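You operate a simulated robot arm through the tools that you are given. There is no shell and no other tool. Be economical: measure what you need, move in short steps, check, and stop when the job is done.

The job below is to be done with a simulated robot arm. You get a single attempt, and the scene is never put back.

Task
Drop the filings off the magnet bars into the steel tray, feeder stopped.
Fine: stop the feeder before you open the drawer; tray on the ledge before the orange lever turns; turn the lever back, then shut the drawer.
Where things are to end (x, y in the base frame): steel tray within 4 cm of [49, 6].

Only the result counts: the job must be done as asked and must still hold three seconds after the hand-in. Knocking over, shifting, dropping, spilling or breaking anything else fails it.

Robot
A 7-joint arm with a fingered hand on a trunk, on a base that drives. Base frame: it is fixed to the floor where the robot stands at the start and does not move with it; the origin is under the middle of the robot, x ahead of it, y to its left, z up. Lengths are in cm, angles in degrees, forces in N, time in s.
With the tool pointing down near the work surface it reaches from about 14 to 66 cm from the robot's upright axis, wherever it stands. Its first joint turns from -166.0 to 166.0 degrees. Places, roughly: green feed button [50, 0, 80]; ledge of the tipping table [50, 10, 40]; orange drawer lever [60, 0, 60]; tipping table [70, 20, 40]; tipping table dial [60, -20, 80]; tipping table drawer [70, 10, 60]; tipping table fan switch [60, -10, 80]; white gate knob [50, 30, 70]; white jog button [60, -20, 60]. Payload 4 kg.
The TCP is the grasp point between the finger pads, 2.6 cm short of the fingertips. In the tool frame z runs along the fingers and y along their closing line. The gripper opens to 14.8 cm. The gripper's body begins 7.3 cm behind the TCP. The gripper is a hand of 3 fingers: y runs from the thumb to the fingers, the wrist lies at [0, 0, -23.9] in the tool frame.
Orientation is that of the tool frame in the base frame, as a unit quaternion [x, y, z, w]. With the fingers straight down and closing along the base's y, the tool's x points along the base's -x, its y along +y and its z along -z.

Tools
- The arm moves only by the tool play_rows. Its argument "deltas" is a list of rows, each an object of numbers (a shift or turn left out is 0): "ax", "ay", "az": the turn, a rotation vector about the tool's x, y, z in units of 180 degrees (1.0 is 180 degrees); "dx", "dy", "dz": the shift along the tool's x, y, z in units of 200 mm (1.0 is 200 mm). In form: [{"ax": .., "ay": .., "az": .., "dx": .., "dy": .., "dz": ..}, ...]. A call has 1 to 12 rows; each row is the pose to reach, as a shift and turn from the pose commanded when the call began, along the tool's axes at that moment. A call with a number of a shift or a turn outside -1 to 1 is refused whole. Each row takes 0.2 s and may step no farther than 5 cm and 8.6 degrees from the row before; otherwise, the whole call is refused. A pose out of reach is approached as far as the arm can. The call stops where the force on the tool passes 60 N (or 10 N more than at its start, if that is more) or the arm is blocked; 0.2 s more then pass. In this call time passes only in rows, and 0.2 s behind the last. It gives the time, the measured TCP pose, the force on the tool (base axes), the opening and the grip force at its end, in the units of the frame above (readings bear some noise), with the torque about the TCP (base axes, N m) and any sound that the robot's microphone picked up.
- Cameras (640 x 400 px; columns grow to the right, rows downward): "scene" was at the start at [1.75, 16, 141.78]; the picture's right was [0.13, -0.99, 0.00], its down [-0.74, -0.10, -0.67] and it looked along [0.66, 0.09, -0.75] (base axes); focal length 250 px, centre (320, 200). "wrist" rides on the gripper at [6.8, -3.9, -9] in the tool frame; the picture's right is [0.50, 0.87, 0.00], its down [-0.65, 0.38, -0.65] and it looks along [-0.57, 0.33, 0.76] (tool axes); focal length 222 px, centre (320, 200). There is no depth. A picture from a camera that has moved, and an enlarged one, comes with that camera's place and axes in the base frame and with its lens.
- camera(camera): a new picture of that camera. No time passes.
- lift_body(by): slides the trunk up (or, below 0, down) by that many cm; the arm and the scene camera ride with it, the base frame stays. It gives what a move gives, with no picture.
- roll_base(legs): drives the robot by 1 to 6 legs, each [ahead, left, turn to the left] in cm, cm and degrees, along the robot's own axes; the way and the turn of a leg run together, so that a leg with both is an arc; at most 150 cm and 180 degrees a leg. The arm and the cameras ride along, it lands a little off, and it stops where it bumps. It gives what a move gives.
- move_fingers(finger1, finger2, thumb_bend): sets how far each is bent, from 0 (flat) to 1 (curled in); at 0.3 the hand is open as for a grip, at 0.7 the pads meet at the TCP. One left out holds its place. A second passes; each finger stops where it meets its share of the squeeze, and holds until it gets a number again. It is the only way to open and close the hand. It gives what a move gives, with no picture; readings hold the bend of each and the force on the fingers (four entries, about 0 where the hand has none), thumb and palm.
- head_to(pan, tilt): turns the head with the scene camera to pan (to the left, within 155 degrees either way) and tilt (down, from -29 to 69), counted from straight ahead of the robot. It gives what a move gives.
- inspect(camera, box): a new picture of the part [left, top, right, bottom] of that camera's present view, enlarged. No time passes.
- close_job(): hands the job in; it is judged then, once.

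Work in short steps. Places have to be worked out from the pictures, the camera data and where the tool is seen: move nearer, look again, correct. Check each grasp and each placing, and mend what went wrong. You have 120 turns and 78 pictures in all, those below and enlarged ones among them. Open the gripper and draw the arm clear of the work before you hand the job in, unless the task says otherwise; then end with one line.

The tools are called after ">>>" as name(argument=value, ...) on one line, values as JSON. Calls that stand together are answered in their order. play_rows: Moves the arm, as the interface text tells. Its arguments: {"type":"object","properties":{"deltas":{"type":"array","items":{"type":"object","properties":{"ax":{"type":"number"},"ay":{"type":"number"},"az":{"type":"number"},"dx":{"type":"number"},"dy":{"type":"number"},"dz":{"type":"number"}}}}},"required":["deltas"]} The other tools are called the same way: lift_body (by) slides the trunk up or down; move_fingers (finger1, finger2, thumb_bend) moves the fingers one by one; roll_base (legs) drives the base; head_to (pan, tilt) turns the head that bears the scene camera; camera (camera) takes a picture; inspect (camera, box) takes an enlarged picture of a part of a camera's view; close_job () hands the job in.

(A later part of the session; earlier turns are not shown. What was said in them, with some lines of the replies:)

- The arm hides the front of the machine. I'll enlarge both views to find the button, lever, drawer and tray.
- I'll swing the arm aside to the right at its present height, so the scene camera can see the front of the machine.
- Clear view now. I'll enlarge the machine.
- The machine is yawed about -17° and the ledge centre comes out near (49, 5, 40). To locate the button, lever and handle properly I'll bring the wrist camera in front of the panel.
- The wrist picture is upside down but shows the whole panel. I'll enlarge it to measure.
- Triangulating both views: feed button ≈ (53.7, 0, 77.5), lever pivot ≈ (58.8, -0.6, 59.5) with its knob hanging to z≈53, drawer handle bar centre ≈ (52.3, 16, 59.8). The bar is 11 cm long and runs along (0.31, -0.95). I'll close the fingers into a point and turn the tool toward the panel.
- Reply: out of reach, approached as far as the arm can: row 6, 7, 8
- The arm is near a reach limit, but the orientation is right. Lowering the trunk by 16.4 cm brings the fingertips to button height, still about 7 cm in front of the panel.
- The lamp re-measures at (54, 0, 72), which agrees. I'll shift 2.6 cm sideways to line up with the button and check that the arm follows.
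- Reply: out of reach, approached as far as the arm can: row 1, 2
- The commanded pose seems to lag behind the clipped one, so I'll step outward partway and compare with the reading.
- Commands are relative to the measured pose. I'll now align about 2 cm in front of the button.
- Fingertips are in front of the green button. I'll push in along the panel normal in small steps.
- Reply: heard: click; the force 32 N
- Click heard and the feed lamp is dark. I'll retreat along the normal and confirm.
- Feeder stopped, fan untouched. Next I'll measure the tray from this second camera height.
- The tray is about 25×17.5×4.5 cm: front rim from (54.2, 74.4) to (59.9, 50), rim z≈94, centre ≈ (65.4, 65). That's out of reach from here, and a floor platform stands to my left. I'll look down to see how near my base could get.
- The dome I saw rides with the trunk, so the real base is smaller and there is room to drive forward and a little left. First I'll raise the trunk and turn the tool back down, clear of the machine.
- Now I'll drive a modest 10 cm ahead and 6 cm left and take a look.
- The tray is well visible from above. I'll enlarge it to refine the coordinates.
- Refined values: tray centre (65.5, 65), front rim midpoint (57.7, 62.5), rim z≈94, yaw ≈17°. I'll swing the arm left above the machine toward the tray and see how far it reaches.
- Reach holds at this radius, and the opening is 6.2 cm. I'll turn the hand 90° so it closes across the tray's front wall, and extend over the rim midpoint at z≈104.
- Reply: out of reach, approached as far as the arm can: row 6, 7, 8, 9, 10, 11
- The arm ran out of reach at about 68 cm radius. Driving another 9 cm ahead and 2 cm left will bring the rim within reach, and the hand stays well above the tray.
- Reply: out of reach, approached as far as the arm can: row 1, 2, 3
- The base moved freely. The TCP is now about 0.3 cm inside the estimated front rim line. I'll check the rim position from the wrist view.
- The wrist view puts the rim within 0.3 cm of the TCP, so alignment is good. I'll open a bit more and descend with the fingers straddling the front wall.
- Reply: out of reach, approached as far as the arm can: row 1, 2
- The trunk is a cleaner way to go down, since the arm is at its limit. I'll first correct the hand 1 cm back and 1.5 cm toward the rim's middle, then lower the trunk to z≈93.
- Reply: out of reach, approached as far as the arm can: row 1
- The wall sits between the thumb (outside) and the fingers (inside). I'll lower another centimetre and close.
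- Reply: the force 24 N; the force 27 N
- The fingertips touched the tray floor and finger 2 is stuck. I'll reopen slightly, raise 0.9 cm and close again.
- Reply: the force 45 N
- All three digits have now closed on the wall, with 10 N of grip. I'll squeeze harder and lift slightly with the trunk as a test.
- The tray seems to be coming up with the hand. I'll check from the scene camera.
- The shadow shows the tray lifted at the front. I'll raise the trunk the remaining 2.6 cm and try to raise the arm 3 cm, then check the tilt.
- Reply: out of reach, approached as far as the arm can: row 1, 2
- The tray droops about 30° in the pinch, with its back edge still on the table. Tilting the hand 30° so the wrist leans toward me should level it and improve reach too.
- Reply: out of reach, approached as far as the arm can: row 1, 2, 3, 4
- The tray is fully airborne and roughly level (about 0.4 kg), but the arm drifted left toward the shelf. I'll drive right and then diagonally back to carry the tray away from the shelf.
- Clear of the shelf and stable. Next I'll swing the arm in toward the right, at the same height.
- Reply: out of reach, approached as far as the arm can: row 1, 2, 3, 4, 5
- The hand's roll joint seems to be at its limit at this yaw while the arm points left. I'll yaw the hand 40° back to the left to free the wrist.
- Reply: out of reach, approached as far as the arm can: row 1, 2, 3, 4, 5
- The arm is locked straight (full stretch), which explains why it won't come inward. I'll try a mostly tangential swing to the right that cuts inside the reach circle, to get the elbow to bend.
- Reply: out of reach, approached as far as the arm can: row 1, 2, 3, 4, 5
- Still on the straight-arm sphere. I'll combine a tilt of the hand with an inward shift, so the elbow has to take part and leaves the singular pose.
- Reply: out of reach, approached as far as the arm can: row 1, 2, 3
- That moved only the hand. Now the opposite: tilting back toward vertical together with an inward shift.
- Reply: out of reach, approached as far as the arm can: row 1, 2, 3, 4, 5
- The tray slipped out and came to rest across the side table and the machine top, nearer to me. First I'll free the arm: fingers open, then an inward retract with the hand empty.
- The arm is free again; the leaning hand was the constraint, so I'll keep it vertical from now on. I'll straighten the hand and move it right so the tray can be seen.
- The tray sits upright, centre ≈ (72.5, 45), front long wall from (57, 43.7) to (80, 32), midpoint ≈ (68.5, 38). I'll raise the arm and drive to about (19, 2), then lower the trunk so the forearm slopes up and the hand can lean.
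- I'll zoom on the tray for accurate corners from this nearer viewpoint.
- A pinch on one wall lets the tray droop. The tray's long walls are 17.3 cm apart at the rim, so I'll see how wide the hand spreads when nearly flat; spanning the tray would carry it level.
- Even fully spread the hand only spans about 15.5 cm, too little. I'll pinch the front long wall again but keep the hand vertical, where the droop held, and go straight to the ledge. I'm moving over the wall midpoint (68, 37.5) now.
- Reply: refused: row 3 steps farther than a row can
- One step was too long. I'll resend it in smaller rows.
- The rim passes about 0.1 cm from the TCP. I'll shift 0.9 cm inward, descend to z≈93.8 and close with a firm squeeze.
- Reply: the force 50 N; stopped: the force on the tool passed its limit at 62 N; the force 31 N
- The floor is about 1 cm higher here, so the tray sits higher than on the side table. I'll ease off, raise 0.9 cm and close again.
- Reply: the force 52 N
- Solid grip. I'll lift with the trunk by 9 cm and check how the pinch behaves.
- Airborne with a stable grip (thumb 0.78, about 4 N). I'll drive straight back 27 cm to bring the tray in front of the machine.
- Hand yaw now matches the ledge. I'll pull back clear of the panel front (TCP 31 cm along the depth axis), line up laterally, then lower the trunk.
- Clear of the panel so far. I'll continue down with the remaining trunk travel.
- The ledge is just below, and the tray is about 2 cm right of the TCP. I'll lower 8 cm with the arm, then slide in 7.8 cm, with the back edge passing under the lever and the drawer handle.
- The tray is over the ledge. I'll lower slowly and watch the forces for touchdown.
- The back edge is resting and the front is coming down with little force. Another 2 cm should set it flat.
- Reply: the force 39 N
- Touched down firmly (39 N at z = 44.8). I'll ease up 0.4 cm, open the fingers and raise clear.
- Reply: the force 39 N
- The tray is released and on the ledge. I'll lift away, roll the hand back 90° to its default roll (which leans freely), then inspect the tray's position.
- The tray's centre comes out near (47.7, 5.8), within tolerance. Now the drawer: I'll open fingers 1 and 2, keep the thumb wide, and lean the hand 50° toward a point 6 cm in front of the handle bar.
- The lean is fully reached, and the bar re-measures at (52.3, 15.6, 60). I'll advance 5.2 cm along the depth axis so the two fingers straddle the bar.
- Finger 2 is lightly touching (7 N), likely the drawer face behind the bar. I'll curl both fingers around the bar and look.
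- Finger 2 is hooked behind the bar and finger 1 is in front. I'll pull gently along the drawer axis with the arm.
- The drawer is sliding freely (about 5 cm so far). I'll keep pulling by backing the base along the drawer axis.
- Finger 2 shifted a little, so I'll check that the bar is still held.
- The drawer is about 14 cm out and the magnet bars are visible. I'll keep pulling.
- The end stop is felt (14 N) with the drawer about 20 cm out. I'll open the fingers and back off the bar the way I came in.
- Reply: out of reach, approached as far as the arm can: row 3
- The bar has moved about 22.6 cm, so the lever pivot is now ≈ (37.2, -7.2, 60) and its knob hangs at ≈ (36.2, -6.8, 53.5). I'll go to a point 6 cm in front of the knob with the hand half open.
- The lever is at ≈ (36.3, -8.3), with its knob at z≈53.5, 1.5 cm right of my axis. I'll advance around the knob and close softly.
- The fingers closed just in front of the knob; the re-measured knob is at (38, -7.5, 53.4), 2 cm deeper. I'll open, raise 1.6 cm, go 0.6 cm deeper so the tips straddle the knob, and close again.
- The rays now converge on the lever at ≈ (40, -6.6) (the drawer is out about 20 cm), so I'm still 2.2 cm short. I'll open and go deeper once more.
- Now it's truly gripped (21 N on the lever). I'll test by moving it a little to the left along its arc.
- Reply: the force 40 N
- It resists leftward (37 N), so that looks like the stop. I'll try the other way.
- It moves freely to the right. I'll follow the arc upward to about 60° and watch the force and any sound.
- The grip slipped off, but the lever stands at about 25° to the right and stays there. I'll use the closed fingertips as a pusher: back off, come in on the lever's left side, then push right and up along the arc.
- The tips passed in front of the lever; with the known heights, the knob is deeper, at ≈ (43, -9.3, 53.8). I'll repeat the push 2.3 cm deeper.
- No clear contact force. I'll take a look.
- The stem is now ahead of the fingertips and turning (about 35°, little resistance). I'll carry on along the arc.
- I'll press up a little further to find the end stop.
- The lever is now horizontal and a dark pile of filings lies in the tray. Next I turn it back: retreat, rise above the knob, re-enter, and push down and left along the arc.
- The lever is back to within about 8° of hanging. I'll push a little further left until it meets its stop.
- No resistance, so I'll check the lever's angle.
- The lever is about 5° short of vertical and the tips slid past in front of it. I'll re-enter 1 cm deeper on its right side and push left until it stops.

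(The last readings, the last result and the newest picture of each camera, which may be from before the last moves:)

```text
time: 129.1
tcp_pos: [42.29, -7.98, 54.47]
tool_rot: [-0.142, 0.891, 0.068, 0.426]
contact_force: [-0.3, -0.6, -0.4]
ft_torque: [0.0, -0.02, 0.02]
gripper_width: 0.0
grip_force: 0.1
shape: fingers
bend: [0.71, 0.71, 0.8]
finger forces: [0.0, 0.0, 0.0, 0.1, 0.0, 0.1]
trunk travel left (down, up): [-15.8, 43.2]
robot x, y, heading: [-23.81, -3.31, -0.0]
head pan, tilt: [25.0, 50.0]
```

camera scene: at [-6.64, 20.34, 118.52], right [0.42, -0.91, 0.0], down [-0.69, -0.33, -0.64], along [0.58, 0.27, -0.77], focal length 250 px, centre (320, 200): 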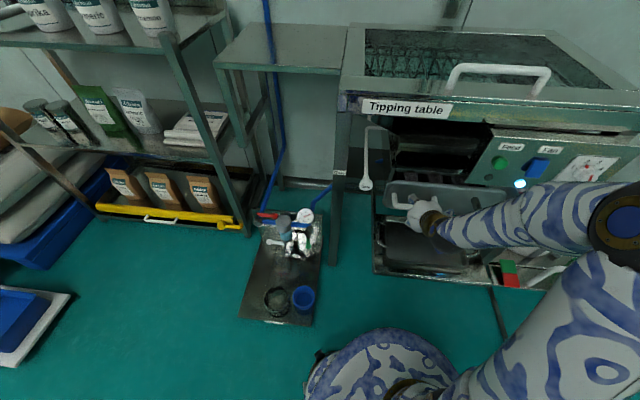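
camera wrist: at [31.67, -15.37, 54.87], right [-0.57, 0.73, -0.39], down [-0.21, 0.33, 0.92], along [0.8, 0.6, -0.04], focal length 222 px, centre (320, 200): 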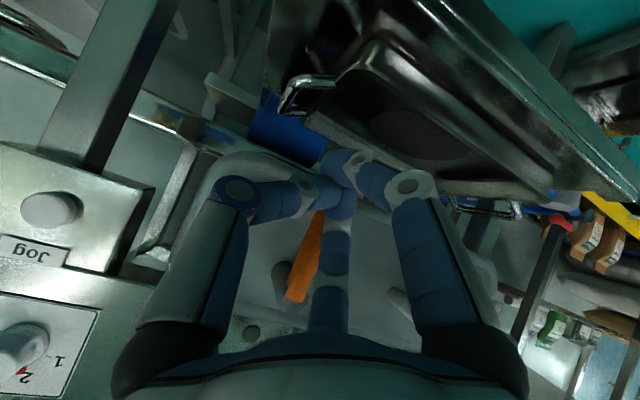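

Still no resistance, so I'll push on a little further in small steps.

>>> play_rows(deltas=[{"dy": 0.025}, {"dy": 0.05}])

>>> play_rows(deltas=[{"dy": 0.025}, {"dy": 0.05}])

```text
time: 129.7
tcp_pos: [41.92, -7.06, 54.39]
tool_rot: [-0.142, 0.891, 0.068, 0.425]
contact_force: [-0.7, 0.7, 0.0]
ft_torque: [0.03, 0.01, -0.01]
gripper_width: 0.0
grip_force: 0.0
shape: fingers
bend: [0.71, 0.71, 0.8]
finger forces: [0.0, 0.0, 0.1, 0.1, 0.0, 0.1]
trunk travel left (down, up): [-15.8, 43.2]
robot x, y, heading: [-23.72, -2.98, 0.0]
head pan, tilt: [25.0, 50.0]
```

```text
time: 130.2
tcp_pos: [41.55, -6.15, 54.44]
tool_rot: [-0.141, 0.891, 0.067, 0.425]
contact_force: [0.2, 0.6, 0.1]
ft_torque: [0.04, 0.02, 0.04]
gripper_width: 0.0
grip_force: 0.0
shape: fingers
bend: [0.71, 0.71, 0.8]
finger forces: [0.0, 0.0, 0.0, 0.0, 0.0, 0.1]
trunk travel left (down, up): [-15.8, 43.2]
robot x, y, heading: [-24.0, -3.32, 0.1]
head pan, tilt: [25.0, 50.0]
```

Passed freely again, probably just under the knob. I'll redo it 2.6 cm higher, against the stem.

>>> play_rows(deltas=[{"dx": 0.064, "dz": -0.077}, {"dx": 0.1286, "dz": -0.153}, {"dx": 0.08, "dy": -0.12, "dz": -0.195}, {"dx": 0.029, "dy": -0.225, "dz": -0.2366}, {"dx": -0.035, "dy": -0.225, "dz": -0.16}, {"dx": -0.1, "dy": -0.225, "dz": -0.0836}])

>>> play_rows(deltas=[{"dy": 0.03}, {"dy": 0.06}, {"dy": 0.09}, {"dy": 0.115}])

```text
time: 131.7
tcp_pos: [42.98, -10.59, 57.07]
tool_rot: [-0.141, 0.891, 0.067, 0.426]
contact_force: [-0.5, 0.2, -0.4]
ft_torque: [0.03, 0.0, 0.02]
gripper_width: 0.0
grip_force: 0.0
shape: fingers
bend: [0.71, 0.71, 0.8]
finger forces: [0.1, 0.0, 0.1, 0.0, 0.0, 0.0]
trunk travel left (down, up): [-15.8, 43.2]
robot x, y, heading: [-23.72, -3.06, 0.1]
head pan, tilt: [25.0, 50.0]
```

```text
time: 132.7
tcp_pos: [42.2, -8.22, 57.11]
tool_rot: [-0.142, 0.891, 0.068, 0.426]
contact_force: [0.2, 0.0, 0.0]
ft_torque: [0.01, -0.01, 0.02]
gripper_width: 0.03
grip_force: 0.1
shape: fingers
bend: [0.71, 0.71, 0.8]
finger forces: [0.0, 0.0, 0.0, 0.0, 0.0, 0.0]
trunk travel left (down, up): [-15.8, 43.2]
robot x, y, heading: [-23.75, -3.55, 0.2]
head pan, tilt: [25.0, 50.0]
```

Continuing leftward in small steps to find the stop.

>>> play_rows(deltas=[{"dy": 0.025}, {"dy": 0.05}])

>>> play_rows(deltas=[{"dy": 0.02}, {"dy": 0.04}])

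```text
time: 133.2
tcp_pos: [42.04, -7.29, 57.06]
tool_rot: [-0.141, 0.891, 0.067, 0.426]
contact_force: [0.1, 0.4, -0.3]
ft_torque: [0.0, 0.01, 0.0]
gripper_width: 0.01
grip_force: 0.0
shape: fingers
bend: [0.71, 0.71, 0.8]
finger forces: [0.0, 0.1, 0.0, 0.0, 0.1, 0.0]
trunk travel left (down, up): [-15.8, 43.2]
robot x, y, heading: [-23.64, -3.22, 0.5]
head pan, tilt: [25.0, 50.0]
```

```text
time: 133.8
tcp_pos: [41.87, -6.7, 57.04]
tool_rot: [-0.141, 0.892, 0.068, 0.425]
contact_force: [0.3, 0.3, -0.3]
ft_torque: [-0.01, -0.02, 0.02]
gripper_width: 0.0
grip_force: 0.0
shape: fingers
bend: [0.71, 0.71, 0.8]
finger forces: [0.0, 0.0, 0.0, 0.0, 0.0, 0.1]
trunk travel left (down, up): [-15.8, 43.2]
robot x, y, heading: [-23.91, -3.4, 0.2]
head pan, tilt: [25.0, 50.0]
```

I'll spend a picture to see the true relation.

>>> camera(camera="wrist")

```text
2 pictures are left
camera wrist: at [32.18, -13.93, 57.43], right [-0.57, 0.73, -0.39], down [-0.21, 0.33, 0.92], along [0.8, 0.6, -0.04], focal length 222 px, centre (320, 200)
```

wrist: 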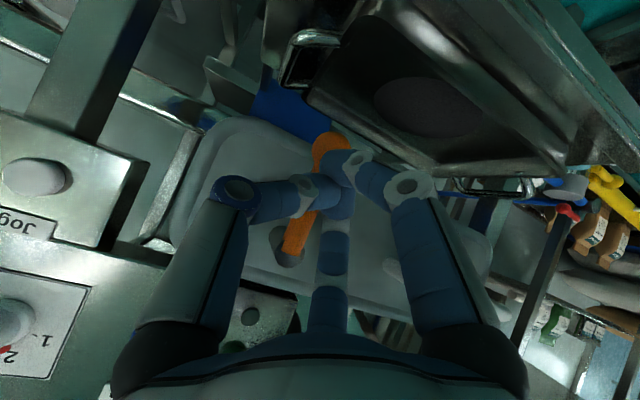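

The lever is within about 2° of vertical, but it lies deeper than my tips. One firm confirmation: go right, 1.6 cm deeper, then push left until the stop is felt.

>>> play_rows(deltas=[{"dy": -0.11}, {"dy": -0.225}, {"dy": -0.225, "dx": -0.0514, "dz": 0.0613}])

>>> play_rows(deltas=[{"dy": 0.03}, {"dy": 0.06}, {"dy": 0.09}, {"dy": 0.12}, {"dy": 0.14}])

```text
time: 134.7
tcp_pos: [44.57, -10.31, 57.03]
tool_rot: [-0.141, 0.892, 0.067, 0.425]
contact_force: [0.4, 0.7, -0.8]
ft_torque: [0.0, -0.02, 0.01]
gripper_width: 0.02
grip_force: 0.0
shape: fingers
bend: [0.71, 0.71, 0.8]
finger forces: [0.0, 0.0, 0.0, 0.0, 0.0, 0.0]
trunk travel left (down, up): [-15.8, 43.2]
robot x, y, heading: [-23.8, -3.37, 0.2]
head pan, tilt: [25.0, 50.0]
```

```text
time: 135.8
tcp_pos: [43.84, -7.46, 57.12]
tool_rot: [-0.144, 0.891, 0.07, 0.426]
contact_force: [0.3, 0.4, -0.8]
ft_torque: [0.02, -0.01, 0.02]
gripper_width: 0.0
grip_force: 0.0
shape: fingers
bend: [0.71, 0.71, 0.8]
finger forces: [0.1, 0.0, 0.1, 0.0, 0.0, 0.0]
trunk travel left (down, up): [-15.8, 43.2]
robot x, y, heading: [-23.74, -3.44, 0.2]
head pan, tilt: [25.0, 50.0]
```

>>> play_rows(deltas=[{"dy": 0.025}, {"dy": 0.05}, {"dy": 0.07}])

```text
time: 136.7
tcp_pos: [43.41, -6.49, 57.08]
tool_rot: [-0.142, 0.892, 0.068, 0.425]
contact_force: [-0.7, -0.1, -0.6]
ft_torque: [0.0, 0.03, -0.02]
gripper_width: 0.01
grip_force: 0.0
shape: fingers
bend: [0.71, 0.71, 0.8]
finger forces: [0.1, 0.0, 0.0, 0.0, 0.0, 0.0]
trunk travel left (down, up): [-15.8, 43.2]
robot x, y, heading: [-24.06, -3.4, -0.0]
head pan, tilt: [25.0, 50.0]
```

Still in front of it. I'll go another 2 cm deeper on the right side and push again.

>>> play_rows(deltas=[{"dy": -0.1}, {"dy": -0.19}, {"dy": -0.19, "dx": -0.0322, "dz": 0.0383}, {"dy": -0.19, "dx": -0.0643, "dz": 0.0766}])

>>> play_rows(deltas=[{"dy": 0.03}, {"dy": 0.06}, {"dy": 0.09}, {"dy": 0.12}, {"dy": 0.15}, {"dy": 0.17}])

```text
time: 137.7
tcp_pos: [46.35, -9.39, 56.98]
tool_rot: [-0.143, 0.891, 0.069, 0.426]
contact_force: [-0.6, 0.0, 0.2]
ft_torque: [-0.03, -0.01, 0.0]
gripper_width: 0.0
grip_force: 0.0
shape: fingers
bend: [0.71, 0.71, 0.8]
finger forces: [0.0, 0.0, 0.0, 0.0, 0.1, 0.0]
trunk travel left (down, up): [-15.8, 43.2]
robot x, y, heading: [-23.9, -3.12, -0.1]
head pan, tilt: [25.0, 50.0]
```

```text
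time: 139.1
tcp_pos: [45.3, -5.93, 57.09]
tool_rot: [-0.142, 0.891, 0.068, 0.426]
contact_force: [-0.8, 0.3, -0.4]
ft_torque: [-0.01, -0.02, 0.01]
gripper_width: 0.0
grip_force: 0.1
shape: fingers
bend: [0.69, 0.71, 0.81]
finger forces: [0.0, 0.1, 0.1, 0.1, 0.0, 0.0]
trunk travel left (down, up): [-15.8, 43.2]
robot x, y, heading: [-23.78, -2.94, 0.0]
head pan, tilt: [25.0, 50.0]
```

The finger bends changed slightly, so something was touched. I'll check the lever once more, enlarged.

>>> inspect(camera="wrist", box=[180, 80, 460, 300])

```text
1.82 times, centred on (320, 190) of wrist
camera zoom: at [35.83, -13.32, 57.48], right [-0.57, 0.72, -0.39], down [-0.21, 0.33, 0.92], along [0.79, 0.61, -0.03], focal length 404 px, centre (320, 218)
```

zoom: 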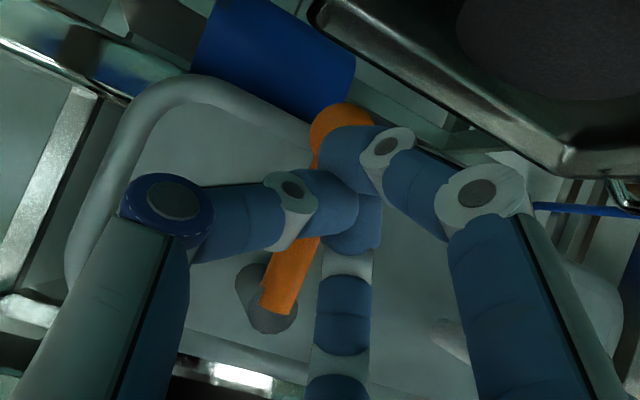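

The drawer has slid in as I pressed (it's about 12 cm open now), which is why side pushes only wedge past. A real grip on the knob will control it: back off, open, straddle the knob and close.

>>> play_rows(deltas=[{"dx": 0.048, "dz": -0.0575}, {"dx": 0.0964, "dz": -0.115}])

>>> move_fingers(finger1=0.52, finger2=0.52, thumb_bend=0.52)

>>> play_rows(deltas=[{"dx": 0.0728, "dy": 0.0125, "dz": 0.061}, {"dx": 0.01, "dy": 0.0125, "dz": 0.137}, {"dx": -0.056, "dy": 0.0125, "dz": 0.214}])

>>> move_fingers(finger1=0.85, finger2=0.85, thumb_bend=0.85)

```text
time: 139.7
tcp_pos: [42.56, -7.18, 57.05]
tool_rot: [-0.141, 0.891, 0.068, 0.426]
contact_force: [-0.6, -0.6, 0.2]
ft_torque: [0.0, -0.02, 0.01]
gripper_width: 0.01
grip_force: 0.0
shape: fingers
bend: [0.69, 0.7, 0.81]
finger forces: [0.0, 0.0, 0.0, 0.0, 0.0, 0.0]
trunk travel left (down, up): [-15.8, 43.2]
robot x, y, heading: [-23.68, -3.64, 0.5]
head pan, tilt: [25.0, 50.0]
```

```text
time: 140.7
tcp_pos: [42.5, -7.17, 57.04]
tool_rot: [-0.141, 0.891, 0.068, 0.425]
contact_force: [-0.3, -0.3, -0.7]
ft_torque: [-0.02, -0.01, 0.0]
gripper_width: 5.49
grip_force: 0.0
shape: fingers
bend: [0.52, 0.52, 0.52]
finger forces: [0.1, 0.0, 0.0, 0.0, 0.1, 0.0]
trunk travel left (down, up): [-15.8, 43.2]
robot x, y, heading: [-23.87, -3.05, 0.2]
head pan, tilt: [25.0, 50.0]
```

```text
time: 141.4
tcp_pos: [46.02, -5.5, 55.49]
tool_rot: [-0.141, 0.892, 0.068, 0.425]
contact_force: [0.2, 0.2, 0.7]
ft_torque: [0.0, 0.04, 0.02]
gripper_width: 5.51
grip_force: 0.3
shape: fingers
bend: [0.52, 0.52, 0.52]
finger forces: [0.0, 0.2, 0.0, 0.1, 0.0, 0.0]
trunk travel left (down, up): [-15.8, 43.2]
robot x, y, heading: [-23.8, -3.22, 0.4]
head pan, tilt: [25.0, 50.0]
```

```text
time: 142.4
tcp_pos: [46.11, -5.51, 55.4]
tool_rot: [-0.141, 0.891, 0.067, 0.426]
contact_force: [0.8, 0.3, 0.9]
ft_torque: [-0.02, 0.01, -0.02]
gripper_width: 0.0
grip_force: 0.0
shape: fingers
bend: [0.79, 0.79, 0.77]
finger forces: [0.1, 0.1, 0.0, 0.0, 0.0, 0.1]
trunk travel left (down, up): [-15.8, 43.2]
robot x, y, heading: [-23.5, -2.8, 0.1]
head pan, tilt: [25.0, 50.0]
```

Closed empty, still a bit short. I'll repeat with another 2.4 cm of depth.

>>> play_rows(deltas=[{"dx": 0.064, "dz": -0.077}])

>>> move_fingers(finger1=0.5, finger2=0.5, thumb_bend=0.5)

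>>> play_rows(deltas=[{"dx": -0.064, "dz": 0.077}, {"dx": -0.141, "dz": 0.1685}])

>>> move_fingers(finger1=0.85, finger2=0.85, thumb_bend=0.85)

```text
time: 142.8
tcp_pos: [44.24, -6.3, 55.23]
tool_rot: [-0.142, 0.891, 0.068, 0.426]
contact_force: [0.5, 0.1, 0.2]
ft_torque: [0.01, -0.01, 0.0]
gripper_width: 0.01
grip_force: 0.1
shape: fingers
bend: [0.79, 0.79, 0.77]
finger forces: [0.1, 0.1, 0.0, 0.0, 0.0, 0.0]
trunk travel left (down, up): [-15.8, 43.2]
robot x, y, heading: [-23.36, -3.11, 0.2]
head pan, tilt: [25.0, 50.0]
```

```text
time: 143.8
tcp_pos: [44.22, -6.15, 55.17]
tool_rot: [-0.141, 0.891, 0.067, 0.425]
contact_force: [-0.3, 0.0, 0.2]
ft_torque: [0.04, 0.01, 0.02]
gripper_width: 6.16
grip_force: 0.0
shape: fingers
bend: [0.5, 0.5, 0.5]
finger forces: [0.0, 0.0, 0.0, 0.0, 0.1, 0.1]
trunk travel left (down, up): [-15.8, 43.2]
robot x, y, heading: [-23.83, -3.57, 0.2]
head pan, tilt: [25.0, 50.0]
```

```text
time: 144.4
tcp_pos: [48.38, -4.9, 55.37]
tool_rot: [-0.141, 0.891, 0.068, 0.425]
contact_force: [-0.8, 0.1, -0.3]
ft_torque: [0.02, 0.02, 0.01]
gripper_width: 6.19
grip_force: 1.0
shape: fingers
bend: [0.5, 0.51, 0.5]
finger forces: [0.0, 1.6, 0.0, 0.0, 0.1, 0.0]
trunk travel left (down, up): [-15.8, 43.2]
robot x, y, heading: [-24.01, -3.19, 0.3]
head pan, tilt: [25.0, 50.0]
```

```text
time: 145.4
tcp_pos: [48.41, -4.83, 55.25]
tool_rot: [-0.141, 0.892, 0.068, 0.425]
contact_force: [1.3, 0.4, -9.1]
ft_torque: [-0.12, 0.14, 0.05]
gripper_width: 1.11
grip_force: 20.5
shape: fingers
bend: [0.64, 0.71, 0.65]
finger forces: [11.6, 10.9, 0.0, 0.0, 18.2, 0.0]
trunk travel left (down, up): [-15.8, 43.2]
robot x, y, heading: [-23.84, -3.43, 0.2]
head pan, tilt: [25.0, 50.0]
```

Gripped again (20 N). Now a firm push to the left to seat the lever on its stop.

>>> play_rows(deltas=[{"dy": 0.03}, {"dy": 0.06}, {"dy": 0.09}])

```text
time: 146.2
tcp_pos: [47.96, -3.55, 55.13]
tool_rot: [-0.139, 0.892, 0.067, 0.425]
contact_force: [6.6, -12.9, -13.7]
ft_torque: [-0.09, 0.23, -0.15]
gripper_width: 1.16
grip_force: 19.4
shape: fingers
bend: [0.72, 0.72, 0.64]
finger forces: [8.2, 7.0, 0.0, 0.0, 24.0, 0.0]
trunk travel left (down, up): [-15.8, 43.2]
robot x, y, heading: [-23.8, -3.32, -0.1]
head pan, tilt: [25.0, 50.0]
```

>>> play_rows(deltas=[{"dy": 0.02}, {"dy": 0.045}])

```text
time: 146.8
tcp_pos: [47.75, -2.83, 55.31]
tool_rot: [-0.138, 0.892, 0.066, 0.425]
contact_force: [9.9, -28.1, -9.8]
ft_torque: [-0.3, 0.03, -0.45]
gripper_width: 1.14
grip_force: 13.5
shape: fingers
bend: [0.73, 0.72, 0.6]
finger forces: [0.0, 0.1, 0.1, 0.1, 27.4, 0.0]
trunk travel left (down, up): [-15.8, 43.2]
robot x, y, heading: [-23.83, -3.11, -0.0]
head pan, tilt: [25.0, 50.0]
```

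Stop reached (28 N): the lever is fully back. I'll relax, open and retreat from it.

>>> play_rows(deltas=[{"dy": -0.03}, {"dy": -0.06}])

>>> move_fingers(finger1=0.5, finger2=0.5, thumb_bend=0.5)

>>> play_rows(deltas=[{"dx": 0.064, "dz": -0.077}, {"dx": 0.128, "dz": -0.154}, {"dx": 0.193, "dz": -0.23}])

>>> move_fingers(finger1=0.7, finger2=0.7, thumb_bend=0.7)

>>> play_rows(deltas=[{"dx": -0.06, "dy": 0.174, "dz": -0.05}, {"dx": -0.12, "dy": 0.348, "dz": -0.1}, {"dx": -0.18, "dy": 0.522, "dz": -0.15}, {"dx": -0.24, "dy": 0.696, "dz": -0.2}, {"dx": -0.299, "dy": 0.87, "dz": -0.25}])

```text
time: 147.4
tcp_pos: [48.05, -3.2, 55.14]
tool_rot: [-0.144, 0.891, 0.07, 0.425]
contact_force: [5.0, -11.5, -6.5]
ft_torque: [-0.1, 0.07, -0.16]
gripper_width: 1.06
grip_force: 15.5
shape: fingers
bend: [0.73, 0.72, 0.62]
finger forces: [10.6, 0.1, 0.1, 0.0, 21.0, 0.1]
trunk travel left (down, up): [-15.8, 43.2]
robot x, y, heading: [-24.11, -3.22, 0.1]
head pan, tilt: [25.0, 50.0]
```

```text
time: 148.4
tcp_pos: [47.91, -3.48, 55.34]
tool_rot: [-0.141, 0.891, 0.068, 0.425]
contact_force: [-2.5, -0.7, -0.5]
ft_torque: [-0.02, 0.0, 0.07]
gripper_width: 6.16
grip_force: 1.1
shape: fingers
bend: [0.5, 0.51, 0.5]
finger forces: [0.0, 1.8, 0.0, 0.0, 0.0, 0.1]
trunk travel left (down, up): [-15.8, 43.2]
robot x, y, heading: [-23.6, -3.24, -0.0]
head pan, tilt: [25.0, 50.0]
```

```text
time: 149.2
tcp_pos: [42.26, -5.22, 55.24]
tool_rot: [-0.142, 0.891, 0.068, 0.426]
contact_force: [0.2, -0.2, -0.3]
ft_torque: [-0.05, 0.02, 0.0]
gripper_width: 6.18
grip_force: 0.1
shape: fingers
bend: [0.5, 0.5, 0.5]
finger forces: [0.1, 0.1, 0.0, 0.0, 0.1, 0.1]
trunk travel left (down, up): [-15.8, 43.2]
robot x, y, heading: [-23.74, -3.03, 0.3]
head pan, tilt: [25.0, 50.0]
```

```text
time: 150.2
tcp_pos: [42.37, -5.37, 55.15]
tool_rot: [-0.141, 0.891, 0.067, 0.425]
contact_force: [1.0, -0.1, 0.1]
ft_torque: [0.01, -0.01, -0.03]
gripper_width: 0.03
grip_force: 0.1
shape: fingers
bend: [0.69, 0.69, 0.7]
finger forces: [0.0, 0.0, 0.0, 0.0, 0.0, 0.1]
trunk travel left (down, up): [-15.8, 43.2]
robot x, y, heading: [-23.86, -3.31, 0.1]
head pan, tilt: [25.0, 50.0]
```

```text
time: 151.4
tcp_pos: [36.9, 11.02, 63.27]
tool_rot: [-0.141, 0.892, 0.067, 0.424]
contact_force: [0.2, 0.3, 0.0]
ft_torque: [0.0, 0.0, -0.01]
gripper_width: 0.02
grip_force: 0.0
shape: fingers
bend: [0.69, 0.69, 0.7]
finger forces: [0.1, 0.0, 0.1, 0.0, 0.0, 0.0]
trunk travel left (down, up): [-15.8, 43.2]
robot x, y, heading: [-23.87, -3.36, 0.3]
head pan, tilt: [25.0, 50.0]
```

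Now in front of the handle. I'll push along the drawer axis to shut it, watching the force.

>>> play_rows(deltas=[{"dx": -0.08, "dz": 0.0958}, {"dx": -0.161, "dz": 0.1915}, {"dx": -0.241, "dz": 0.287}, {"dx": -0.3215, "dz": 0.383}, {"dx": -0.386, "dz": 0.46}])

>>> play_rows(deltas=[{"dx": -0.0322, "dz": 0.0383}, {"dx": -0.0643, "dz": 0.0766}, {"dx": -0.0965, "dz": 0.115}, {"dx": -0.1286, "dz": 0.153}])

```text
time: 152.7
tcp_pos: [48.35, 15.08, 63.36]
tool_rot: [-0.141, 0.891, 0.068, 0.426]
contact_force: [1.0, 1.0, 2.6]
ft_torque: [0.04, 0.01, -0.05]
gripper_width: 0.03
grip_force: 1.2
shape: fingers
bend: [0.7, 0.7, 0.7]
finger forces: [3.2, 0.1, 0.0, 0.1, 0.0, 0.0]
trunk travel left (down, up): [-15.8, 43.2]
robot x, y, heading: [-24.14, -3.28, 0.1]
head pan, tilt: [25.0, 50.0]
```

```text
time: 153.7
tcp_pos: [52.18, 16.09, 63.44]
tool_rot: [-0.142, 0.891, 0.068, 0.425]
contact_force: [-0.8, -0.2, 1.0]
ft_torque: [0.0, 0.03, 0.0]
gripper_width: 0.0
grip_force: 1.0
shape: fingers
bend: [0.7, 0.7, 0.7]
finger forces: [1.8, 0.1, 0.0, 0.0, 0.0, 0.1]
trunk travel left (down, up): [-15.8, 43.2]
robot x, y, heading: [-23.9, -3.04, 0.3]
head pan, tilt: [25.0, 50.0]
```

It's moving with little force. I'll continue in small steps until the drawer seats.

>>> play_rows(deltas=[{"dx": -0.0322, "dz": 0.0383}, {"dx": -0.0643, "dz": 0.0766}, {"dx": -0.0965, "dz": 0.115}, {"dx": -0.113, "dz": 0.134}])

```text
time: 154.6
tcp_pos: [54.53, 16.73, 63.23]
tool_rot: [-0.14, 0.893, 0.065, 0.422]
contact_force: [-30.1, -10.1, 15.3]
ft_torque: [0.06, 0.23, -0.16]
gripper_width: 0.03
grip_force: 30.1
shape: fingers
bend: [0.69, 0.72, 0.71]
finger forces: [9.1, 26.0, 0.0, 0.0, 25.4, 0.0]
trunk travel left (down, up): [-15.8, 43.2]
robot x, y, heading: [-24.09, -3.22, 0.3]
head pan, tilt: [25.0, 50.0]
stopped in row 4: the force on the tool passed its limit at 70 N (the readings are from after the stop); the commanded pose is now the measured one
```

Seated hard (70 N at the face's closed position). I'll retreat and drive back a bit for a final look.

>>> play_rows(deltas=[{"dx": 0.1125, "dz": -0.134}, {"dx": 0.225, "dz": -0.268}, {"dx": 0.3375, "dz": -0.402}, {"dx": 0.45, "dz": -0.536}])

>>> roll_base(legs=[[-12, 0, 0]])

>>> move_fingers(finger1=0.3, finger2=0.3, thumb_bend=0.3)

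>>> lift_body(by=20)

>>> head_to(pan=10, tilt=42)

>>> inspect(camera="scene", box=[200, 100, 460, 270])

```text
time: 155.6
tcp_pos: [41.36, 12.52, 62.77]
tool_rot: [-0.139, 0.895, 0.065, 0.419]
contact_force: [-0.1, 0.5, -0.1]
ft_torque: [-0.01, 0.0, -0.02]
gripper_width: 0.0
grip_force: 0.0
shape: fingers
bend: [0.7, 0.69, 0.7]
finger forces: [0.0, 0.0, 0.1, 0.0, 0.0, 0.0]
trunk travel left (down, up): [-15.8, 43.2]
robot x, y, heading: [-24.05, -3.22, 0.1]
head pan, tilt: [25.0, 50.0]
```

```text
time: 156.8
tcp_pos: [29.29, 12.69, 62.85]
tool_rot: [-0.141, 0.894, 0.064, 0.42]
contact_force: [0.4, -0.1, 0.1]
ft_torque: [0.03, 0.0, 0.01]
gripper_width: 0.0
grip_force: 0.0
shape: fingers
bend: [0.7, 0.69, 0.7]
finger forces: [0.1, 0.0, 0.1, 0.0, 0.0, 0.0]
trunk travel left (down, up): [-15.8, 43.2]
robot x, y, heading: [-36.02, -3.19, 0.2]
head pan, tilt: [25.0, 50.0]
```

```text
time: 157.8
tcp_pos: [29.34, 12.66, 62.84]
tool_rot: [-0.142, 0.894, 0.066, 0.419]
contact_force: [0.0, 0.0, -0.1]
ft_torque: [-0.01, -0.05, 0.01]
gripper_width: 12.64
grip_force: 0.1
shape: fingers
bend: [0.3, 0.3, 0.3]
finger forces: [0.1, 0.0, 0.0, 0.1, 0.0, 0.0]
trunk travel left (down, up): [-15.8, 43.2]
robot x, y, heading: [-35.99, -3.51, 0.4]
head pan, tilt: [25.0, 50.0]
```

```text
time: 160.0
tcp_pos: [29.41, 12.61, 82.77]
tool_rot: [-0.14, 0.895, 0.064, 0.419]
contact_force: [0.5, -0.2, -0.1]
ft_torque: [-0.01, 0.01, 0.01]
gripper_width: 12.7
grip_force: 0.1
shape: fingers
bend: [0.3, 0.3, 0.3]
finger forces: [0.1, 0.1, 0.0, 0.0, 0.0, 0.0]
trunk travel left (down, up): [-35.8, 23.2]
robot x, y, heading: [-36.13, -2.9, 0.3]
head pan, tilt: [25.0, 50.0]
```

```text
time: 160.8
tcp_pos: [29.39, 12.68, 82.82]
tool_rot: [-0.141, 0.894, 0.065, 0.42]
contact_force: [-0.1, -0.3, 0.1]
ft_torque: [-0.01, 0.01, -0.03]
gripper_width: 12.67
grip_force: 0.0
shape: fingers
bend: [0.3, 0.3, 0.3]
finger forces: [0.1, 0.1, 0.1, 0.0, 0.0, 0.1]
trunk travel left (down, up): [-35.8, 23.2]
robot x, y, heading: [-35.98, -3.33, 0.3]
head pan, tilt: [10.0, 42.0]
```

```text
2.35 times, centred on (330, 185) of scene
camera zoom: at [-33.83, 13.14, 139.65], right [0.18, -0.98, 0.0], down [-0.66, -0.12, -0.74], along [0.73, 0.13, -0.67], focal length 588 px, centre (296, 235)
```

zoom: 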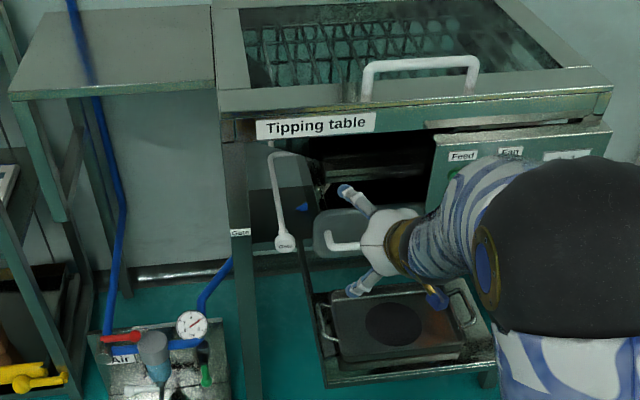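

The last picture shows the drawer shut, and the filings in the tray on the ledge with its centre at about (47, 6.5). The hand is open and clear of the work, so I'm handing in.

>>> close_job()

```text
The job is handed in.
```

The job is handed in: the feeder is stopped, the filings are in the steel tray on the ledge at about (47, 6.5), the lever is back on its stop and the drawer is shut. On the way the tray slipped from my grip once, onto the side table and machine top. The drawer also slid part-way in by itself while I was turning the lever back.
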